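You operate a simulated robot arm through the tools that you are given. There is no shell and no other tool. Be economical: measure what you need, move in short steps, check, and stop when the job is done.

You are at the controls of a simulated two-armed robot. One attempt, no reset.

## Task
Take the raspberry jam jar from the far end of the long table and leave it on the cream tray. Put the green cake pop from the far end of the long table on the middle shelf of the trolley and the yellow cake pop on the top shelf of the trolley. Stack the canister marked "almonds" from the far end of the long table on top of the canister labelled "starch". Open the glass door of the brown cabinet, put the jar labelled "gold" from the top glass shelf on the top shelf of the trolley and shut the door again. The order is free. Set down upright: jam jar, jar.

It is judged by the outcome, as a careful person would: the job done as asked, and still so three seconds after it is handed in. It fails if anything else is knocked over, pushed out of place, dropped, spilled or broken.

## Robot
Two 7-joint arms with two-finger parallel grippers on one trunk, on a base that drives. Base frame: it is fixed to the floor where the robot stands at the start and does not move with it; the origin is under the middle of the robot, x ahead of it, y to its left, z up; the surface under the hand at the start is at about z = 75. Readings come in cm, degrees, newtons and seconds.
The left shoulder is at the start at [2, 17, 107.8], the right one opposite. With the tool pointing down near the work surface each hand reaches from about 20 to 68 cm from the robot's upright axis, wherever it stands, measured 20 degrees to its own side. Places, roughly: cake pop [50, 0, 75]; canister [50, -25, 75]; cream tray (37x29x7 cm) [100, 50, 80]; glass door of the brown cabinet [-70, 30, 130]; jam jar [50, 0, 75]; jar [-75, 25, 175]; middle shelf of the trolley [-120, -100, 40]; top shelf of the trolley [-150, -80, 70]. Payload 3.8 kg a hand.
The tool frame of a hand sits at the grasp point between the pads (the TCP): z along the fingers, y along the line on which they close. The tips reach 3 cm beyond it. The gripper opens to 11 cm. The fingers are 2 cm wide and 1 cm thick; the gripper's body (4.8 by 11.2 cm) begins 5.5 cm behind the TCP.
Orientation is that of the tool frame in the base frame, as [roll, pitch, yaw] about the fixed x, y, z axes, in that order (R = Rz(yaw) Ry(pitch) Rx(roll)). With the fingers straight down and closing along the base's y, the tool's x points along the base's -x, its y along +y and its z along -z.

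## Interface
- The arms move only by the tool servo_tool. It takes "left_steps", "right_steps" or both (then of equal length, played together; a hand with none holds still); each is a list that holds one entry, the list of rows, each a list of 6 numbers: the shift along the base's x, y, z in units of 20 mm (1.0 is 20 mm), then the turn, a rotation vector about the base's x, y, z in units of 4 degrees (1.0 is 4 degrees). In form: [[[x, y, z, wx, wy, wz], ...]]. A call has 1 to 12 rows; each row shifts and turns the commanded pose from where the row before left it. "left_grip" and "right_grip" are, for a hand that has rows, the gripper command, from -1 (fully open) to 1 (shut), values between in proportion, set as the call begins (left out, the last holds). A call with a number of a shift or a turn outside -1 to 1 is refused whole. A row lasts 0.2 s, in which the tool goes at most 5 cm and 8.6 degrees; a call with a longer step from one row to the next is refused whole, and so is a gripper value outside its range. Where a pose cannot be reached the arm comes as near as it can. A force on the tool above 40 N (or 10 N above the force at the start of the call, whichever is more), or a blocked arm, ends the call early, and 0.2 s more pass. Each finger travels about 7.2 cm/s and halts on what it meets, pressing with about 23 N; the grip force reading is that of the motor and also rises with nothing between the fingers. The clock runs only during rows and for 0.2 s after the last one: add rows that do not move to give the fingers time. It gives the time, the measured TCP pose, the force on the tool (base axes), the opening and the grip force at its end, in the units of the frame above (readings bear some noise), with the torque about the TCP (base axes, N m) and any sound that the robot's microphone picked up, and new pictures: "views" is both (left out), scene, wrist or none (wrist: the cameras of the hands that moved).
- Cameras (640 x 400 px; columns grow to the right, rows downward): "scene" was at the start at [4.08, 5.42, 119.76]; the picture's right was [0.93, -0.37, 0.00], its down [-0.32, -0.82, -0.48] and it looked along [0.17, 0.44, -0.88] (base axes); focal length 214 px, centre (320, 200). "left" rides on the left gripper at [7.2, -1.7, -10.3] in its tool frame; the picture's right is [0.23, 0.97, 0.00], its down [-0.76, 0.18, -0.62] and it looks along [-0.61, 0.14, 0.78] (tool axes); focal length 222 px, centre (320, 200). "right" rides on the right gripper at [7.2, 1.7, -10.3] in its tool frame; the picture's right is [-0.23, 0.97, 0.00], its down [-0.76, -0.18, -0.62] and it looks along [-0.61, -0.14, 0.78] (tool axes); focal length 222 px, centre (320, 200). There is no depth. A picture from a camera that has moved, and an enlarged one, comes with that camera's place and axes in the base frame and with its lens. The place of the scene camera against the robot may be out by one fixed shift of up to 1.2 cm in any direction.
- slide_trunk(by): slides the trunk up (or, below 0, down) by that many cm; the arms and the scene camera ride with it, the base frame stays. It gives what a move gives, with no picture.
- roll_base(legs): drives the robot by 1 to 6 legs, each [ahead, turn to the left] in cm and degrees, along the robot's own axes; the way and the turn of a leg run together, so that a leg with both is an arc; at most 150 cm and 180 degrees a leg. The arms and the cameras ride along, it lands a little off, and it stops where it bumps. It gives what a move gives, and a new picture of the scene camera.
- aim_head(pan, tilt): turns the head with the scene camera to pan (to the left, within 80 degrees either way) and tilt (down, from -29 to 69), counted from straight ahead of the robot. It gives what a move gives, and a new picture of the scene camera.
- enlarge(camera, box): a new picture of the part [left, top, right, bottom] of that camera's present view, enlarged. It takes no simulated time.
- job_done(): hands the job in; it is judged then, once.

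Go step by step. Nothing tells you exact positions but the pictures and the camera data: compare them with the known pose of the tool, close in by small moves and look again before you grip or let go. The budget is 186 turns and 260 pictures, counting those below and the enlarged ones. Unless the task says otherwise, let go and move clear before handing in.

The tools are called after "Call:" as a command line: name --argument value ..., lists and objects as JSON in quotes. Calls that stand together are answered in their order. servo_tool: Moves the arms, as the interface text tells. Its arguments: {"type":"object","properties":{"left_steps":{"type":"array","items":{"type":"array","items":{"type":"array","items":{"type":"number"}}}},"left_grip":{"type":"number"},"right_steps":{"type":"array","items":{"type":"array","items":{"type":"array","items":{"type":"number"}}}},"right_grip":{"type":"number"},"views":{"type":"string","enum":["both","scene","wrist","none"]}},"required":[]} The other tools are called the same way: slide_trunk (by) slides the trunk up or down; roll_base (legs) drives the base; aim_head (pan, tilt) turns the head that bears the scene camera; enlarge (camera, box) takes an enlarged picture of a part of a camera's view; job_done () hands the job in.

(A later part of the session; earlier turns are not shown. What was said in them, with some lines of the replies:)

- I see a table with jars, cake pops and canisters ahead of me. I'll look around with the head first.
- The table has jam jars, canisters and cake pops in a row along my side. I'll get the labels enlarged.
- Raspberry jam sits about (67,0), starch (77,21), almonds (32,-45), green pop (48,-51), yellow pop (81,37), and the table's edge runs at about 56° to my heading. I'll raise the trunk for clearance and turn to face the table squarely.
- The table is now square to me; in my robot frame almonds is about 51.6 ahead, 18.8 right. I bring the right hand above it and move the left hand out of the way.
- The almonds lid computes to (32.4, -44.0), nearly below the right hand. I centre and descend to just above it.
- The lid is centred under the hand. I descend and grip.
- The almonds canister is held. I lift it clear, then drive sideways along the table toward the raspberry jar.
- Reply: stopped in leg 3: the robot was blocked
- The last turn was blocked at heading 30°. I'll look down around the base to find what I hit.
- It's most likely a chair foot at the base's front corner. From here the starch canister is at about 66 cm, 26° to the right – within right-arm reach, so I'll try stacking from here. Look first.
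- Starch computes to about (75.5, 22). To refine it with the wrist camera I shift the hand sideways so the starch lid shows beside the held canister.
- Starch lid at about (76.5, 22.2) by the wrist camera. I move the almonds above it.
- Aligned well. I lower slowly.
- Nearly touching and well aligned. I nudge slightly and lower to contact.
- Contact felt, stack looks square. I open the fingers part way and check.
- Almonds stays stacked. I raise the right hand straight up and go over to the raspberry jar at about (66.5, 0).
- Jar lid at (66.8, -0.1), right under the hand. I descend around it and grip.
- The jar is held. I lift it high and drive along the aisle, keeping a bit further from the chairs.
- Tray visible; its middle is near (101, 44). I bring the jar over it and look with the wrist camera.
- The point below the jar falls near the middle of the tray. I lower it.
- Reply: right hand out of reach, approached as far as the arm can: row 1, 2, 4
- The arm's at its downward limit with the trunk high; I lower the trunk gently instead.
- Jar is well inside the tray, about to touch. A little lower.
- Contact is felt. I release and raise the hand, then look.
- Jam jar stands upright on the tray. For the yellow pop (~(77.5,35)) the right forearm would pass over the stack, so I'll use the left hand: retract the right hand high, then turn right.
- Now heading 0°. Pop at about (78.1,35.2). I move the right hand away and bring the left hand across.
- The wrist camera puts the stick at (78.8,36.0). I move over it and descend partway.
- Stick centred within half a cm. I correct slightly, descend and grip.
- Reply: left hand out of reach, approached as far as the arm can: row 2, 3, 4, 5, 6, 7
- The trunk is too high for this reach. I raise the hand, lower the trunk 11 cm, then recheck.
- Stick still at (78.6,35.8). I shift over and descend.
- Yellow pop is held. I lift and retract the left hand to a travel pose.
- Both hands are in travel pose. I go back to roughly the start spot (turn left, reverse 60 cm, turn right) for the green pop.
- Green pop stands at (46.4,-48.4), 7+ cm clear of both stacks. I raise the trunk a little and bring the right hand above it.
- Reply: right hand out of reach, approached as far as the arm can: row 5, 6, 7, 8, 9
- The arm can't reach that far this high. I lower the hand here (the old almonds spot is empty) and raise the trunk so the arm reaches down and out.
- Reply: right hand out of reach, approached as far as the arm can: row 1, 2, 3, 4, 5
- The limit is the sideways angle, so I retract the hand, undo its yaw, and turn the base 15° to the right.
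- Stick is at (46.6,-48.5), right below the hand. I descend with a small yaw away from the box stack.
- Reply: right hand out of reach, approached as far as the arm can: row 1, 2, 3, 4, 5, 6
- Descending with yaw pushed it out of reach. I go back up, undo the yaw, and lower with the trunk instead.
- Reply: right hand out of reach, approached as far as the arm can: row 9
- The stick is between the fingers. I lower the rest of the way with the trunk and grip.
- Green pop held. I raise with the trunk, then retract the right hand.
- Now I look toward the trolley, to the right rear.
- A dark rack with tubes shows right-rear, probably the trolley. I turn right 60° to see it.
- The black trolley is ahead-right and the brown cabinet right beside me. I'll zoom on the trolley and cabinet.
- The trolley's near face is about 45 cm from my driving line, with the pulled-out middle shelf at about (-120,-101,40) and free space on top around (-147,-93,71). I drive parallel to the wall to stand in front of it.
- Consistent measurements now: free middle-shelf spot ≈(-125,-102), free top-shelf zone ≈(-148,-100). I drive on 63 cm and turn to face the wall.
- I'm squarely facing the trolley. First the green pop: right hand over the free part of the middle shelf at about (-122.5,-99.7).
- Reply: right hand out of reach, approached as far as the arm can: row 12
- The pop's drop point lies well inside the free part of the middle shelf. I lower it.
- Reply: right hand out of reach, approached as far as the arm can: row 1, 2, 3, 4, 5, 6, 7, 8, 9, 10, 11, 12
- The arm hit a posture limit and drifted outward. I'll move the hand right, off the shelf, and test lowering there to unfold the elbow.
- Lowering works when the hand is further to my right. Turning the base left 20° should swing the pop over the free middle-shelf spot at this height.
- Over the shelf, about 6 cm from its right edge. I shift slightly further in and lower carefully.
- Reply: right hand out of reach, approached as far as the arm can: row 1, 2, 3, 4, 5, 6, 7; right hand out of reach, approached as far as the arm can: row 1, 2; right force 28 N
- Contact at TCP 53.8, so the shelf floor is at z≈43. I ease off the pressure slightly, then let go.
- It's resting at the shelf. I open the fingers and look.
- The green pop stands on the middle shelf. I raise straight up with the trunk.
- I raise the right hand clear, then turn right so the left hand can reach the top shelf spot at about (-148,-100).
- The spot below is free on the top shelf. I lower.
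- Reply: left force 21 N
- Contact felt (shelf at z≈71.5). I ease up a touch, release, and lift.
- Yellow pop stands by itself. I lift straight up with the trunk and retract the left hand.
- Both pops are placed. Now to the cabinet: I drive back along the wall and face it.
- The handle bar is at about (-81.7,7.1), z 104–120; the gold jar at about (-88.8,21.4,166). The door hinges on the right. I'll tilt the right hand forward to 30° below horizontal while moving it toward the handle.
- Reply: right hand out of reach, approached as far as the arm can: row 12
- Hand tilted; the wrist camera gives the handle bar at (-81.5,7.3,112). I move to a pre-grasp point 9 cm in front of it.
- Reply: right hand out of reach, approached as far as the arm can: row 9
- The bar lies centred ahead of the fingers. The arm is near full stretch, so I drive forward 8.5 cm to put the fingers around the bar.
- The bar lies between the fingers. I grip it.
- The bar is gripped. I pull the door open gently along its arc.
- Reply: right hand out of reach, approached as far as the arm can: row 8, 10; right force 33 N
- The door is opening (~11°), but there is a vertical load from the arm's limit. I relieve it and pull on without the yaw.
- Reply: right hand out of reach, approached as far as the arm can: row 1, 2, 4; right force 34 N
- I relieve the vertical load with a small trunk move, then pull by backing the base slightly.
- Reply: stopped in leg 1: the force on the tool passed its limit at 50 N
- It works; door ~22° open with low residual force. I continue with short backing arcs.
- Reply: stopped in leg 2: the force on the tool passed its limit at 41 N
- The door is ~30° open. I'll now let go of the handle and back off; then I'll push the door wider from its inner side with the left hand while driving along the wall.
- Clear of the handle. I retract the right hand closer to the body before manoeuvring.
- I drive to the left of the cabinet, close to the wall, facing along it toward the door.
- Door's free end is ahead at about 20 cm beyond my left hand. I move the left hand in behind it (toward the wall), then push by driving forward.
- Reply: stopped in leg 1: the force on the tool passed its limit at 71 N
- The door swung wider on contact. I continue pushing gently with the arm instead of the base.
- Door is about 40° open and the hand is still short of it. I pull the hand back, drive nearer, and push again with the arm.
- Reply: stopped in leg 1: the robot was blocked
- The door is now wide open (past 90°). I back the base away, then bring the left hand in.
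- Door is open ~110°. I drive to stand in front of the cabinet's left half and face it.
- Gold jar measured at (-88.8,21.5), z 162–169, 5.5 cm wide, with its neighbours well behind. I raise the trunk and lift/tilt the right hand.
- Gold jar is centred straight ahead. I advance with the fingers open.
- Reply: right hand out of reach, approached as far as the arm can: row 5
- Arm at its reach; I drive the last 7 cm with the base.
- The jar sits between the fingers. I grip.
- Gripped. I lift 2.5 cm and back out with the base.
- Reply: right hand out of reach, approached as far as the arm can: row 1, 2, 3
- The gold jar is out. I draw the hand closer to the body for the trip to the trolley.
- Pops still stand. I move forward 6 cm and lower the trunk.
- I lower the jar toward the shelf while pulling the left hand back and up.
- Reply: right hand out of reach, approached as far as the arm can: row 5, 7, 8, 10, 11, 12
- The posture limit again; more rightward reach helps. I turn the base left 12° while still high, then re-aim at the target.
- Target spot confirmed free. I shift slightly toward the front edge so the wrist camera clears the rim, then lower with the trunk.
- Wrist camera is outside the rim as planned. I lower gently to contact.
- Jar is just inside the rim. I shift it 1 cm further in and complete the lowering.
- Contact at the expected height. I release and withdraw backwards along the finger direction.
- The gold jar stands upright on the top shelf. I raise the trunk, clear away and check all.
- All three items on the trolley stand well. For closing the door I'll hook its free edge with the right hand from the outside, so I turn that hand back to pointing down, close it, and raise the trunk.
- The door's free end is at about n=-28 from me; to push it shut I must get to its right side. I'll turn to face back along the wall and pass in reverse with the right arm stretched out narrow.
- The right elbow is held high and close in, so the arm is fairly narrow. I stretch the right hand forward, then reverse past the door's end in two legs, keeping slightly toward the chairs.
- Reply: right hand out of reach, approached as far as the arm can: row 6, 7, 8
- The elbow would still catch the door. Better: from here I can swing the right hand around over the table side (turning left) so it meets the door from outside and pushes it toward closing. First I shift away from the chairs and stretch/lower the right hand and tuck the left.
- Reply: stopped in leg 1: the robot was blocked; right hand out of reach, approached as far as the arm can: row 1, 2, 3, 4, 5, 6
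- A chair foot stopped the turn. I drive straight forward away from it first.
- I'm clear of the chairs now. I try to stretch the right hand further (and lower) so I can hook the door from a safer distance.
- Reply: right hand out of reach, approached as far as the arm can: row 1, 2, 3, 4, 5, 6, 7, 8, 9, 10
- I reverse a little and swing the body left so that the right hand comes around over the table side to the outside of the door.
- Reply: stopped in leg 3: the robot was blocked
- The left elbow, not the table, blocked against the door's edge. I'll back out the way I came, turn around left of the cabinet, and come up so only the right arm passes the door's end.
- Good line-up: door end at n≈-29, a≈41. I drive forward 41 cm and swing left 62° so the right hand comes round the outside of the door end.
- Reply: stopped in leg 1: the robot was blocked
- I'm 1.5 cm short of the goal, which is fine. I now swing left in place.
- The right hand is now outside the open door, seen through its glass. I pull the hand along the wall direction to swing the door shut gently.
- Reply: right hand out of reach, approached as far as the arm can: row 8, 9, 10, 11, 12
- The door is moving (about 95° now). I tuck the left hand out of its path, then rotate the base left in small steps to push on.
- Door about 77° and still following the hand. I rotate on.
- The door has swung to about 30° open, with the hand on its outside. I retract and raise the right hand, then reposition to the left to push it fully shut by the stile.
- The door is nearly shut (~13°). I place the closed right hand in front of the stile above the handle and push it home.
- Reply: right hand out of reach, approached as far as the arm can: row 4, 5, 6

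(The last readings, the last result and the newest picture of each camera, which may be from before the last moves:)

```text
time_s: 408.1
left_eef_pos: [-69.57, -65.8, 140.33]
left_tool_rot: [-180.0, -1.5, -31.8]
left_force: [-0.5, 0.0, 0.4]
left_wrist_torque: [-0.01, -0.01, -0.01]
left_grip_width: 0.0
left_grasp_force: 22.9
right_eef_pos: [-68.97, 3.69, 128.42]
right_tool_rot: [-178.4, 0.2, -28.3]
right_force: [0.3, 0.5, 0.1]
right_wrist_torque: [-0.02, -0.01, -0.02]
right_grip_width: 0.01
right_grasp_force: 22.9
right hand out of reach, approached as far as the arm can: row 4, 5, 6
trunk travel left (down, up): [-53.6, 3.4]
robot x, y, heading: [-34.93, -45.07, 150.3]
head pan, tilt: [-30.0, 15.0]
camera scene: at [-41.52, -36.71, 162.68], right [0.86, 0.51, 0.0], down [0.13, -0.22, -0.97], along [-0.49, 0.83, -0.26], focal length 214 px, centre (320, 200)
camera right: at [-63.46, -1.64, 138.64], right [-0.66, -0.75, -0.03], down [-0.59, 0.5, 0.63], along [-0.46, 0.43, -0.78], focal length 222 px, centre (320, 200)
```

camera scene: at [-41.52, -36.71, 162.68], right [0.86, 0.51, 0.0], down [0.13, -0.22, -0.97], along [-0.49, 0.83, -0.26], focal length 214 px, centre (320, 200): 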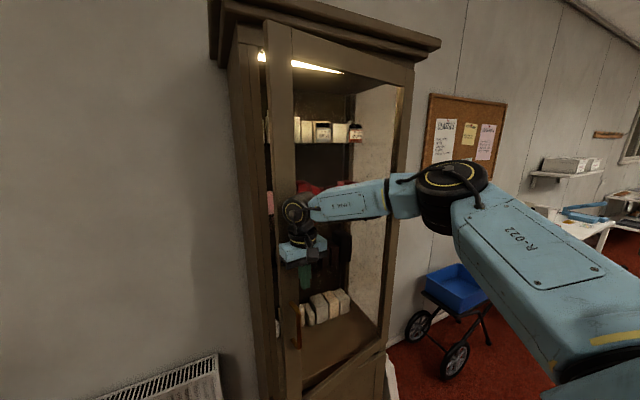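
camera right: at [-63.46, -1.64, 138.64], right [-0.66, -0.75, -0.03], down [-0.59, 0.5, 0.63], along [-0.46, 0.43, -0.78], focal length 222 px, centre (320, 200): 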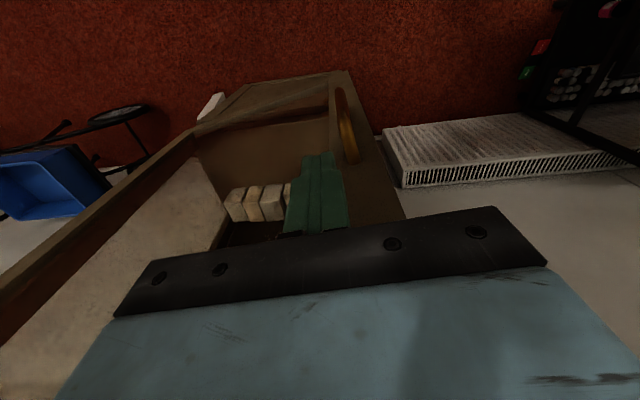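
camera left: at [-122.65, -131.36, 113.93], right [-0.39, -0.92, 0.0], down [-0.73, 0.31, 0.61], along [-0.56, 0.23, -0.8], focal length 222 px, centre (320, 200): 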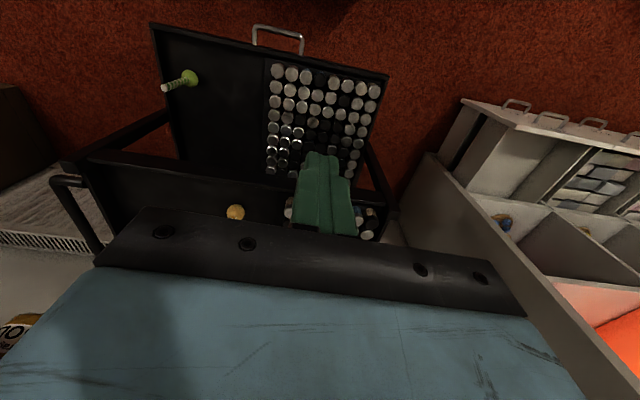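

Call:
servo_tool --right_steps '[[[-0.4, -0.6, 0, 0, 0, 0], [-0.4, -0.6, 0, 0, 0, 0]]]' --views "none"

Call:
roll_base --legs '[[3, 0], [3, 0], [3, 0], [3, 0]]'

```text
time_s: 408.8
left_eef_pos: [-69.56, -65.83, 140.26]
left_tool_rot: [-179.8, -1.5, -31.9]
left_force: [-0.7, 0.7, -1.0]
left_wrist_torque: [0.02, -0.03, 0.0]
left_grip_width: 0.0
left_grasp_force: 23.4
right_eef_pos: [-68.94, 1.32, 128.73]
right_tool_rot: [-178.3, 0.2, -28.2]
right_force: [0.4, -0.1, -0.2]
right_wrist_torque: [0.0, -0.01, 0.0]
right_grip_width: 0.01
right_grasp_force: 23.6
right hand out of reach, approached as far as the arm can: row 1, 2
trunk travel left (down, up): [-53.6, 3.4]
robot x, y, heading: [-34.9, -45.45, 150.6]
head pan, tilt: [-30.0, 15.0]
```

```text
time_s: 411.0
left_eef_pos: [-79.11, -60.2, 140.56]
left_tool_rot: [-179.9, -1.2, -32.1]
left_force: [-0.5, -0.4, 0.3]
left_wrist_torque: [-0.03, -0.02, -0.01]
left_grip_width: 0.0
left_grasp_force: 22.8
right_eef_pos: [-77.89, 6.48, 129.42]
right_tool_rot: [-178.3, -0.6, -28.6]
right_force: [22.8, -11.6, 8.5]
right_wrist_torque: [1.39, 2.53, -0.39]
right_grip_width: 0.03
right_grasp_force: 23.5
trunk travel left (down, up): [-53.6, 3.4]
robot x, y, heading: [-44.76, -39.16, 150.1]
head pan, tilt: [-30.0, 15.0]
stopped in leg 4: the force on the tool passed its limit at 95 N (the readings are from after the stop); the commanded pose is now the measured one
camera scene: at [-50.97, -31.31, 162.73], right [0.86, 0.5, 0.0], down [0.13, -0.22, -0.97], along [-0.49, 0.84, -0.25], focal length 214 px, centre (320, 200)
```

scene: 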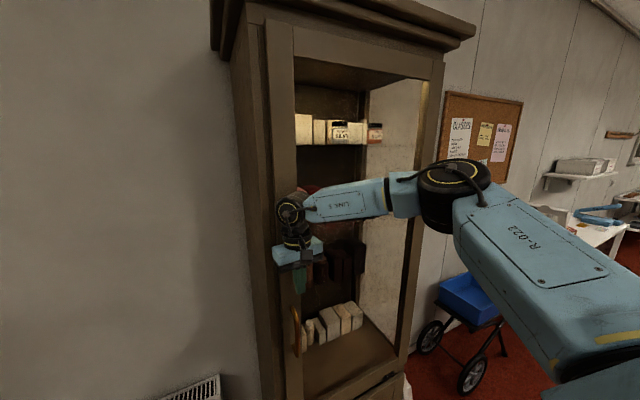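

The cabinet lamp went out: the door is closed. I back off and check it stays shut.

Call:
roll_base --legs '[[-22, 0]]'

Call:
enlarge --camera "scene" --box '[190, 20, 450, 400]'

```text
time_s: 412.7
left_eef_pos: [-60.78, -70.81, 140.31]
left_tool_rot: [-179.7, -1.4, -32.1]
left_force: [0.4, 0.6, -0.4]
left_wrist_torque: [-0.01, 0.01, 0.01]
left_grip_width: 0.0
left_grasp_force: 23.2
right_eef_pos: [-59.57, -4.01, 128.9]
right_tool_rot: [-178.3, -0.8, -28.6]
right_force: [0.8, 0.5, 0.0]
right_wrist_torque: [0.03, 0.03, 0.0]
right_grip_width: 0.01
right_grasp_force: 23.3
trunk travel left (down, up): [-53.6, 3.4]
robot x, y, heading: [-26.04, -50.27, 150.1]
head pan, tilt: [-30.0, 15.0]
camera scene: at [-32.66, -41.76, 162.68], right [0.86, 0.5, 0.0], down [0.13, -0.22, -0.97], along [-0.49, 0.83, -0.26], focal length 214 px, centre (320, 200)
```

scene: 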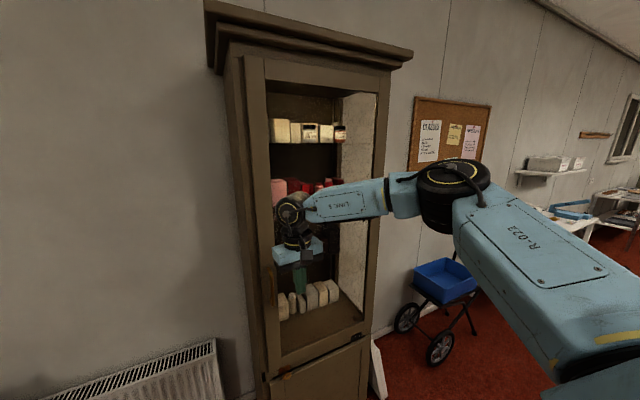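

```text
1.05 times, centred on (320, 210) of scene (not enlarged: the box is as wide or as high as the picture)
camera zoom: at [-32.66, -41.76, 162.68], right [0.86, 0.5, 0.0], down [0.13, -0.22, -0.97], along [-0.49, 0.83, -0.26], focal length 226 px, centre (320, 190)
```

zoom: 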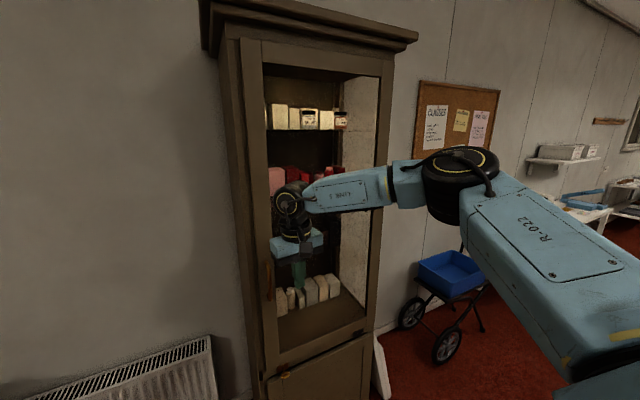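

Call:
enlarge --camera "scene" --box '[200, 20, 420, 160]'

Call:
aim_head --pan -80 --tilt 35

Call:
aim_head --pan 70 --tilt 35

```text
2.86 times, centred on (310, 90) of scene
camera zoom: at [-32.66, -41.76, 162.68], right [0.86, 0.5, 0.0], down [0.13, -0.22, -0.97], along [-0.49, 0.83, -0.26], focal length 613 px, centre (349, 514)
```

zoom: 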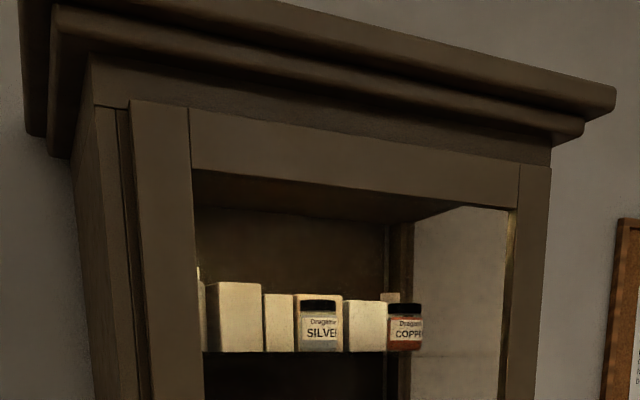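

```text
time_s: 413.9
left_eef_pos: [-60.68, -70.77, 140.31]
left_tool_rot: [-179.9, -1.3, -32.0]
left_force: [0.5, -1.1, -0.6]
left_wrist_torque: [-0.02, 0.02, 0.01]
left_grip_width: 0.0
left_grasp_force: 23.1
right_eef_pos: [-59.67, -4.08, 128.95]
right_tool_rot: [-178.4, -0.6, -28.7]
right_force: [-0.3, -0.7, -1.1]
right_wrist_torque: [0.04, 0.02, 0.01]
right_grip_width: 0.01
right_grasp_force: 23.1
trunk travel left (down, up): [-53.6, 3.4]
robot x, y, heading: [-25.72, -50.26, 150.5]
head pan, tilt: [-80.0, 35.0]
camera scene: at [-24.97, -41.54, 159.48], right [0.94, -0.34, 0.0], down [-0.19, -0.54, -0.82], along [0.28, 0.77, -0.57], focal length 214 px, centre (320, 200)
```

scene: 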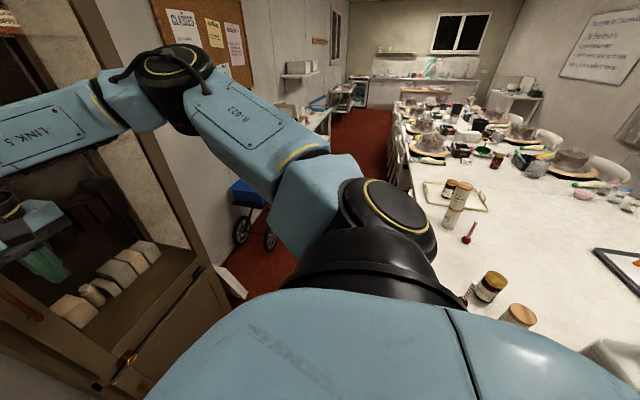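

```text
time_s: 416.2
left_eef_pos: [-60.67, -70.64, 140.33]
left_tool_rot: [-179.9, -1.5, -32.0]
left_force: [0.2, -0.1, 1.1]
left_wrist_torque: [0.04, -0.05, 0.05]
left_grip_width: 0.02
left_grasp_force: 23.2
right_eef_pos: [-59.71, -4.22, 129.08]
right_tool_rot: [-178.4, -0.7, -28.6]
right_force: [0.5, -0.2, 0.3]
right_wrist_torque: [-0.03, 0.03, 0.0]
right_grip_width: 0.02
right_grasp_force: 23.0
trunk travel left (down, up): [-53.6, 3.4]
robot x, y, heading: [-25.77, -49.89, 150.1]
head pan, tilt: [70.0, 35.0]
camera scene: at [-34.67, -55.52, 159.48], right [-0.65, 0.76, 0.0], down [0.44, 0.37, -0.82], along [-0.62, -0.53, -0.57], focal length 214 px, centre (320, 200)
```

scene: 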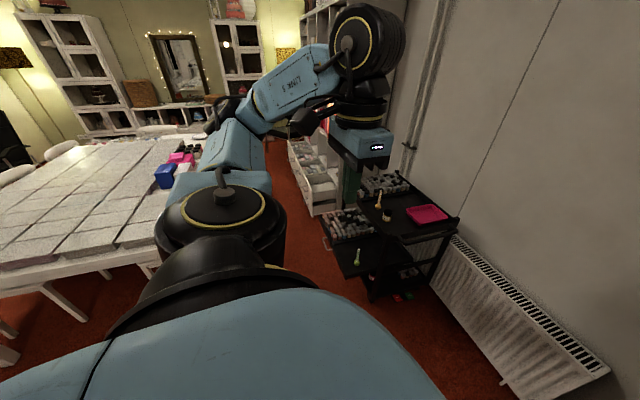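

The door is flush with the lamp off, the almonds stack and jam jar are in place on the table, and the gold jar and both pops stand on the trolley. The job is complete.

Call:
job_done

```text
The job is handed in.
```

The job is handed in, and my last camera views showed every item where you asked:

- **Jam jar:** the raspberry jam jar is upright on the cream tray.
- **Cake pops:** the green one stands on the trolley's middle shelf and the yellow one on its top shelf.
- **Canisters:** almonds is stacked on top of starch.
- **Gold jar:** upright on the trolley's top shelf, and the cabinet door is shut again.

While driving past the long table, the base was stopped at least twice, probably by a chair. I saw no chair out of place, but I didn't check each one afterwards.
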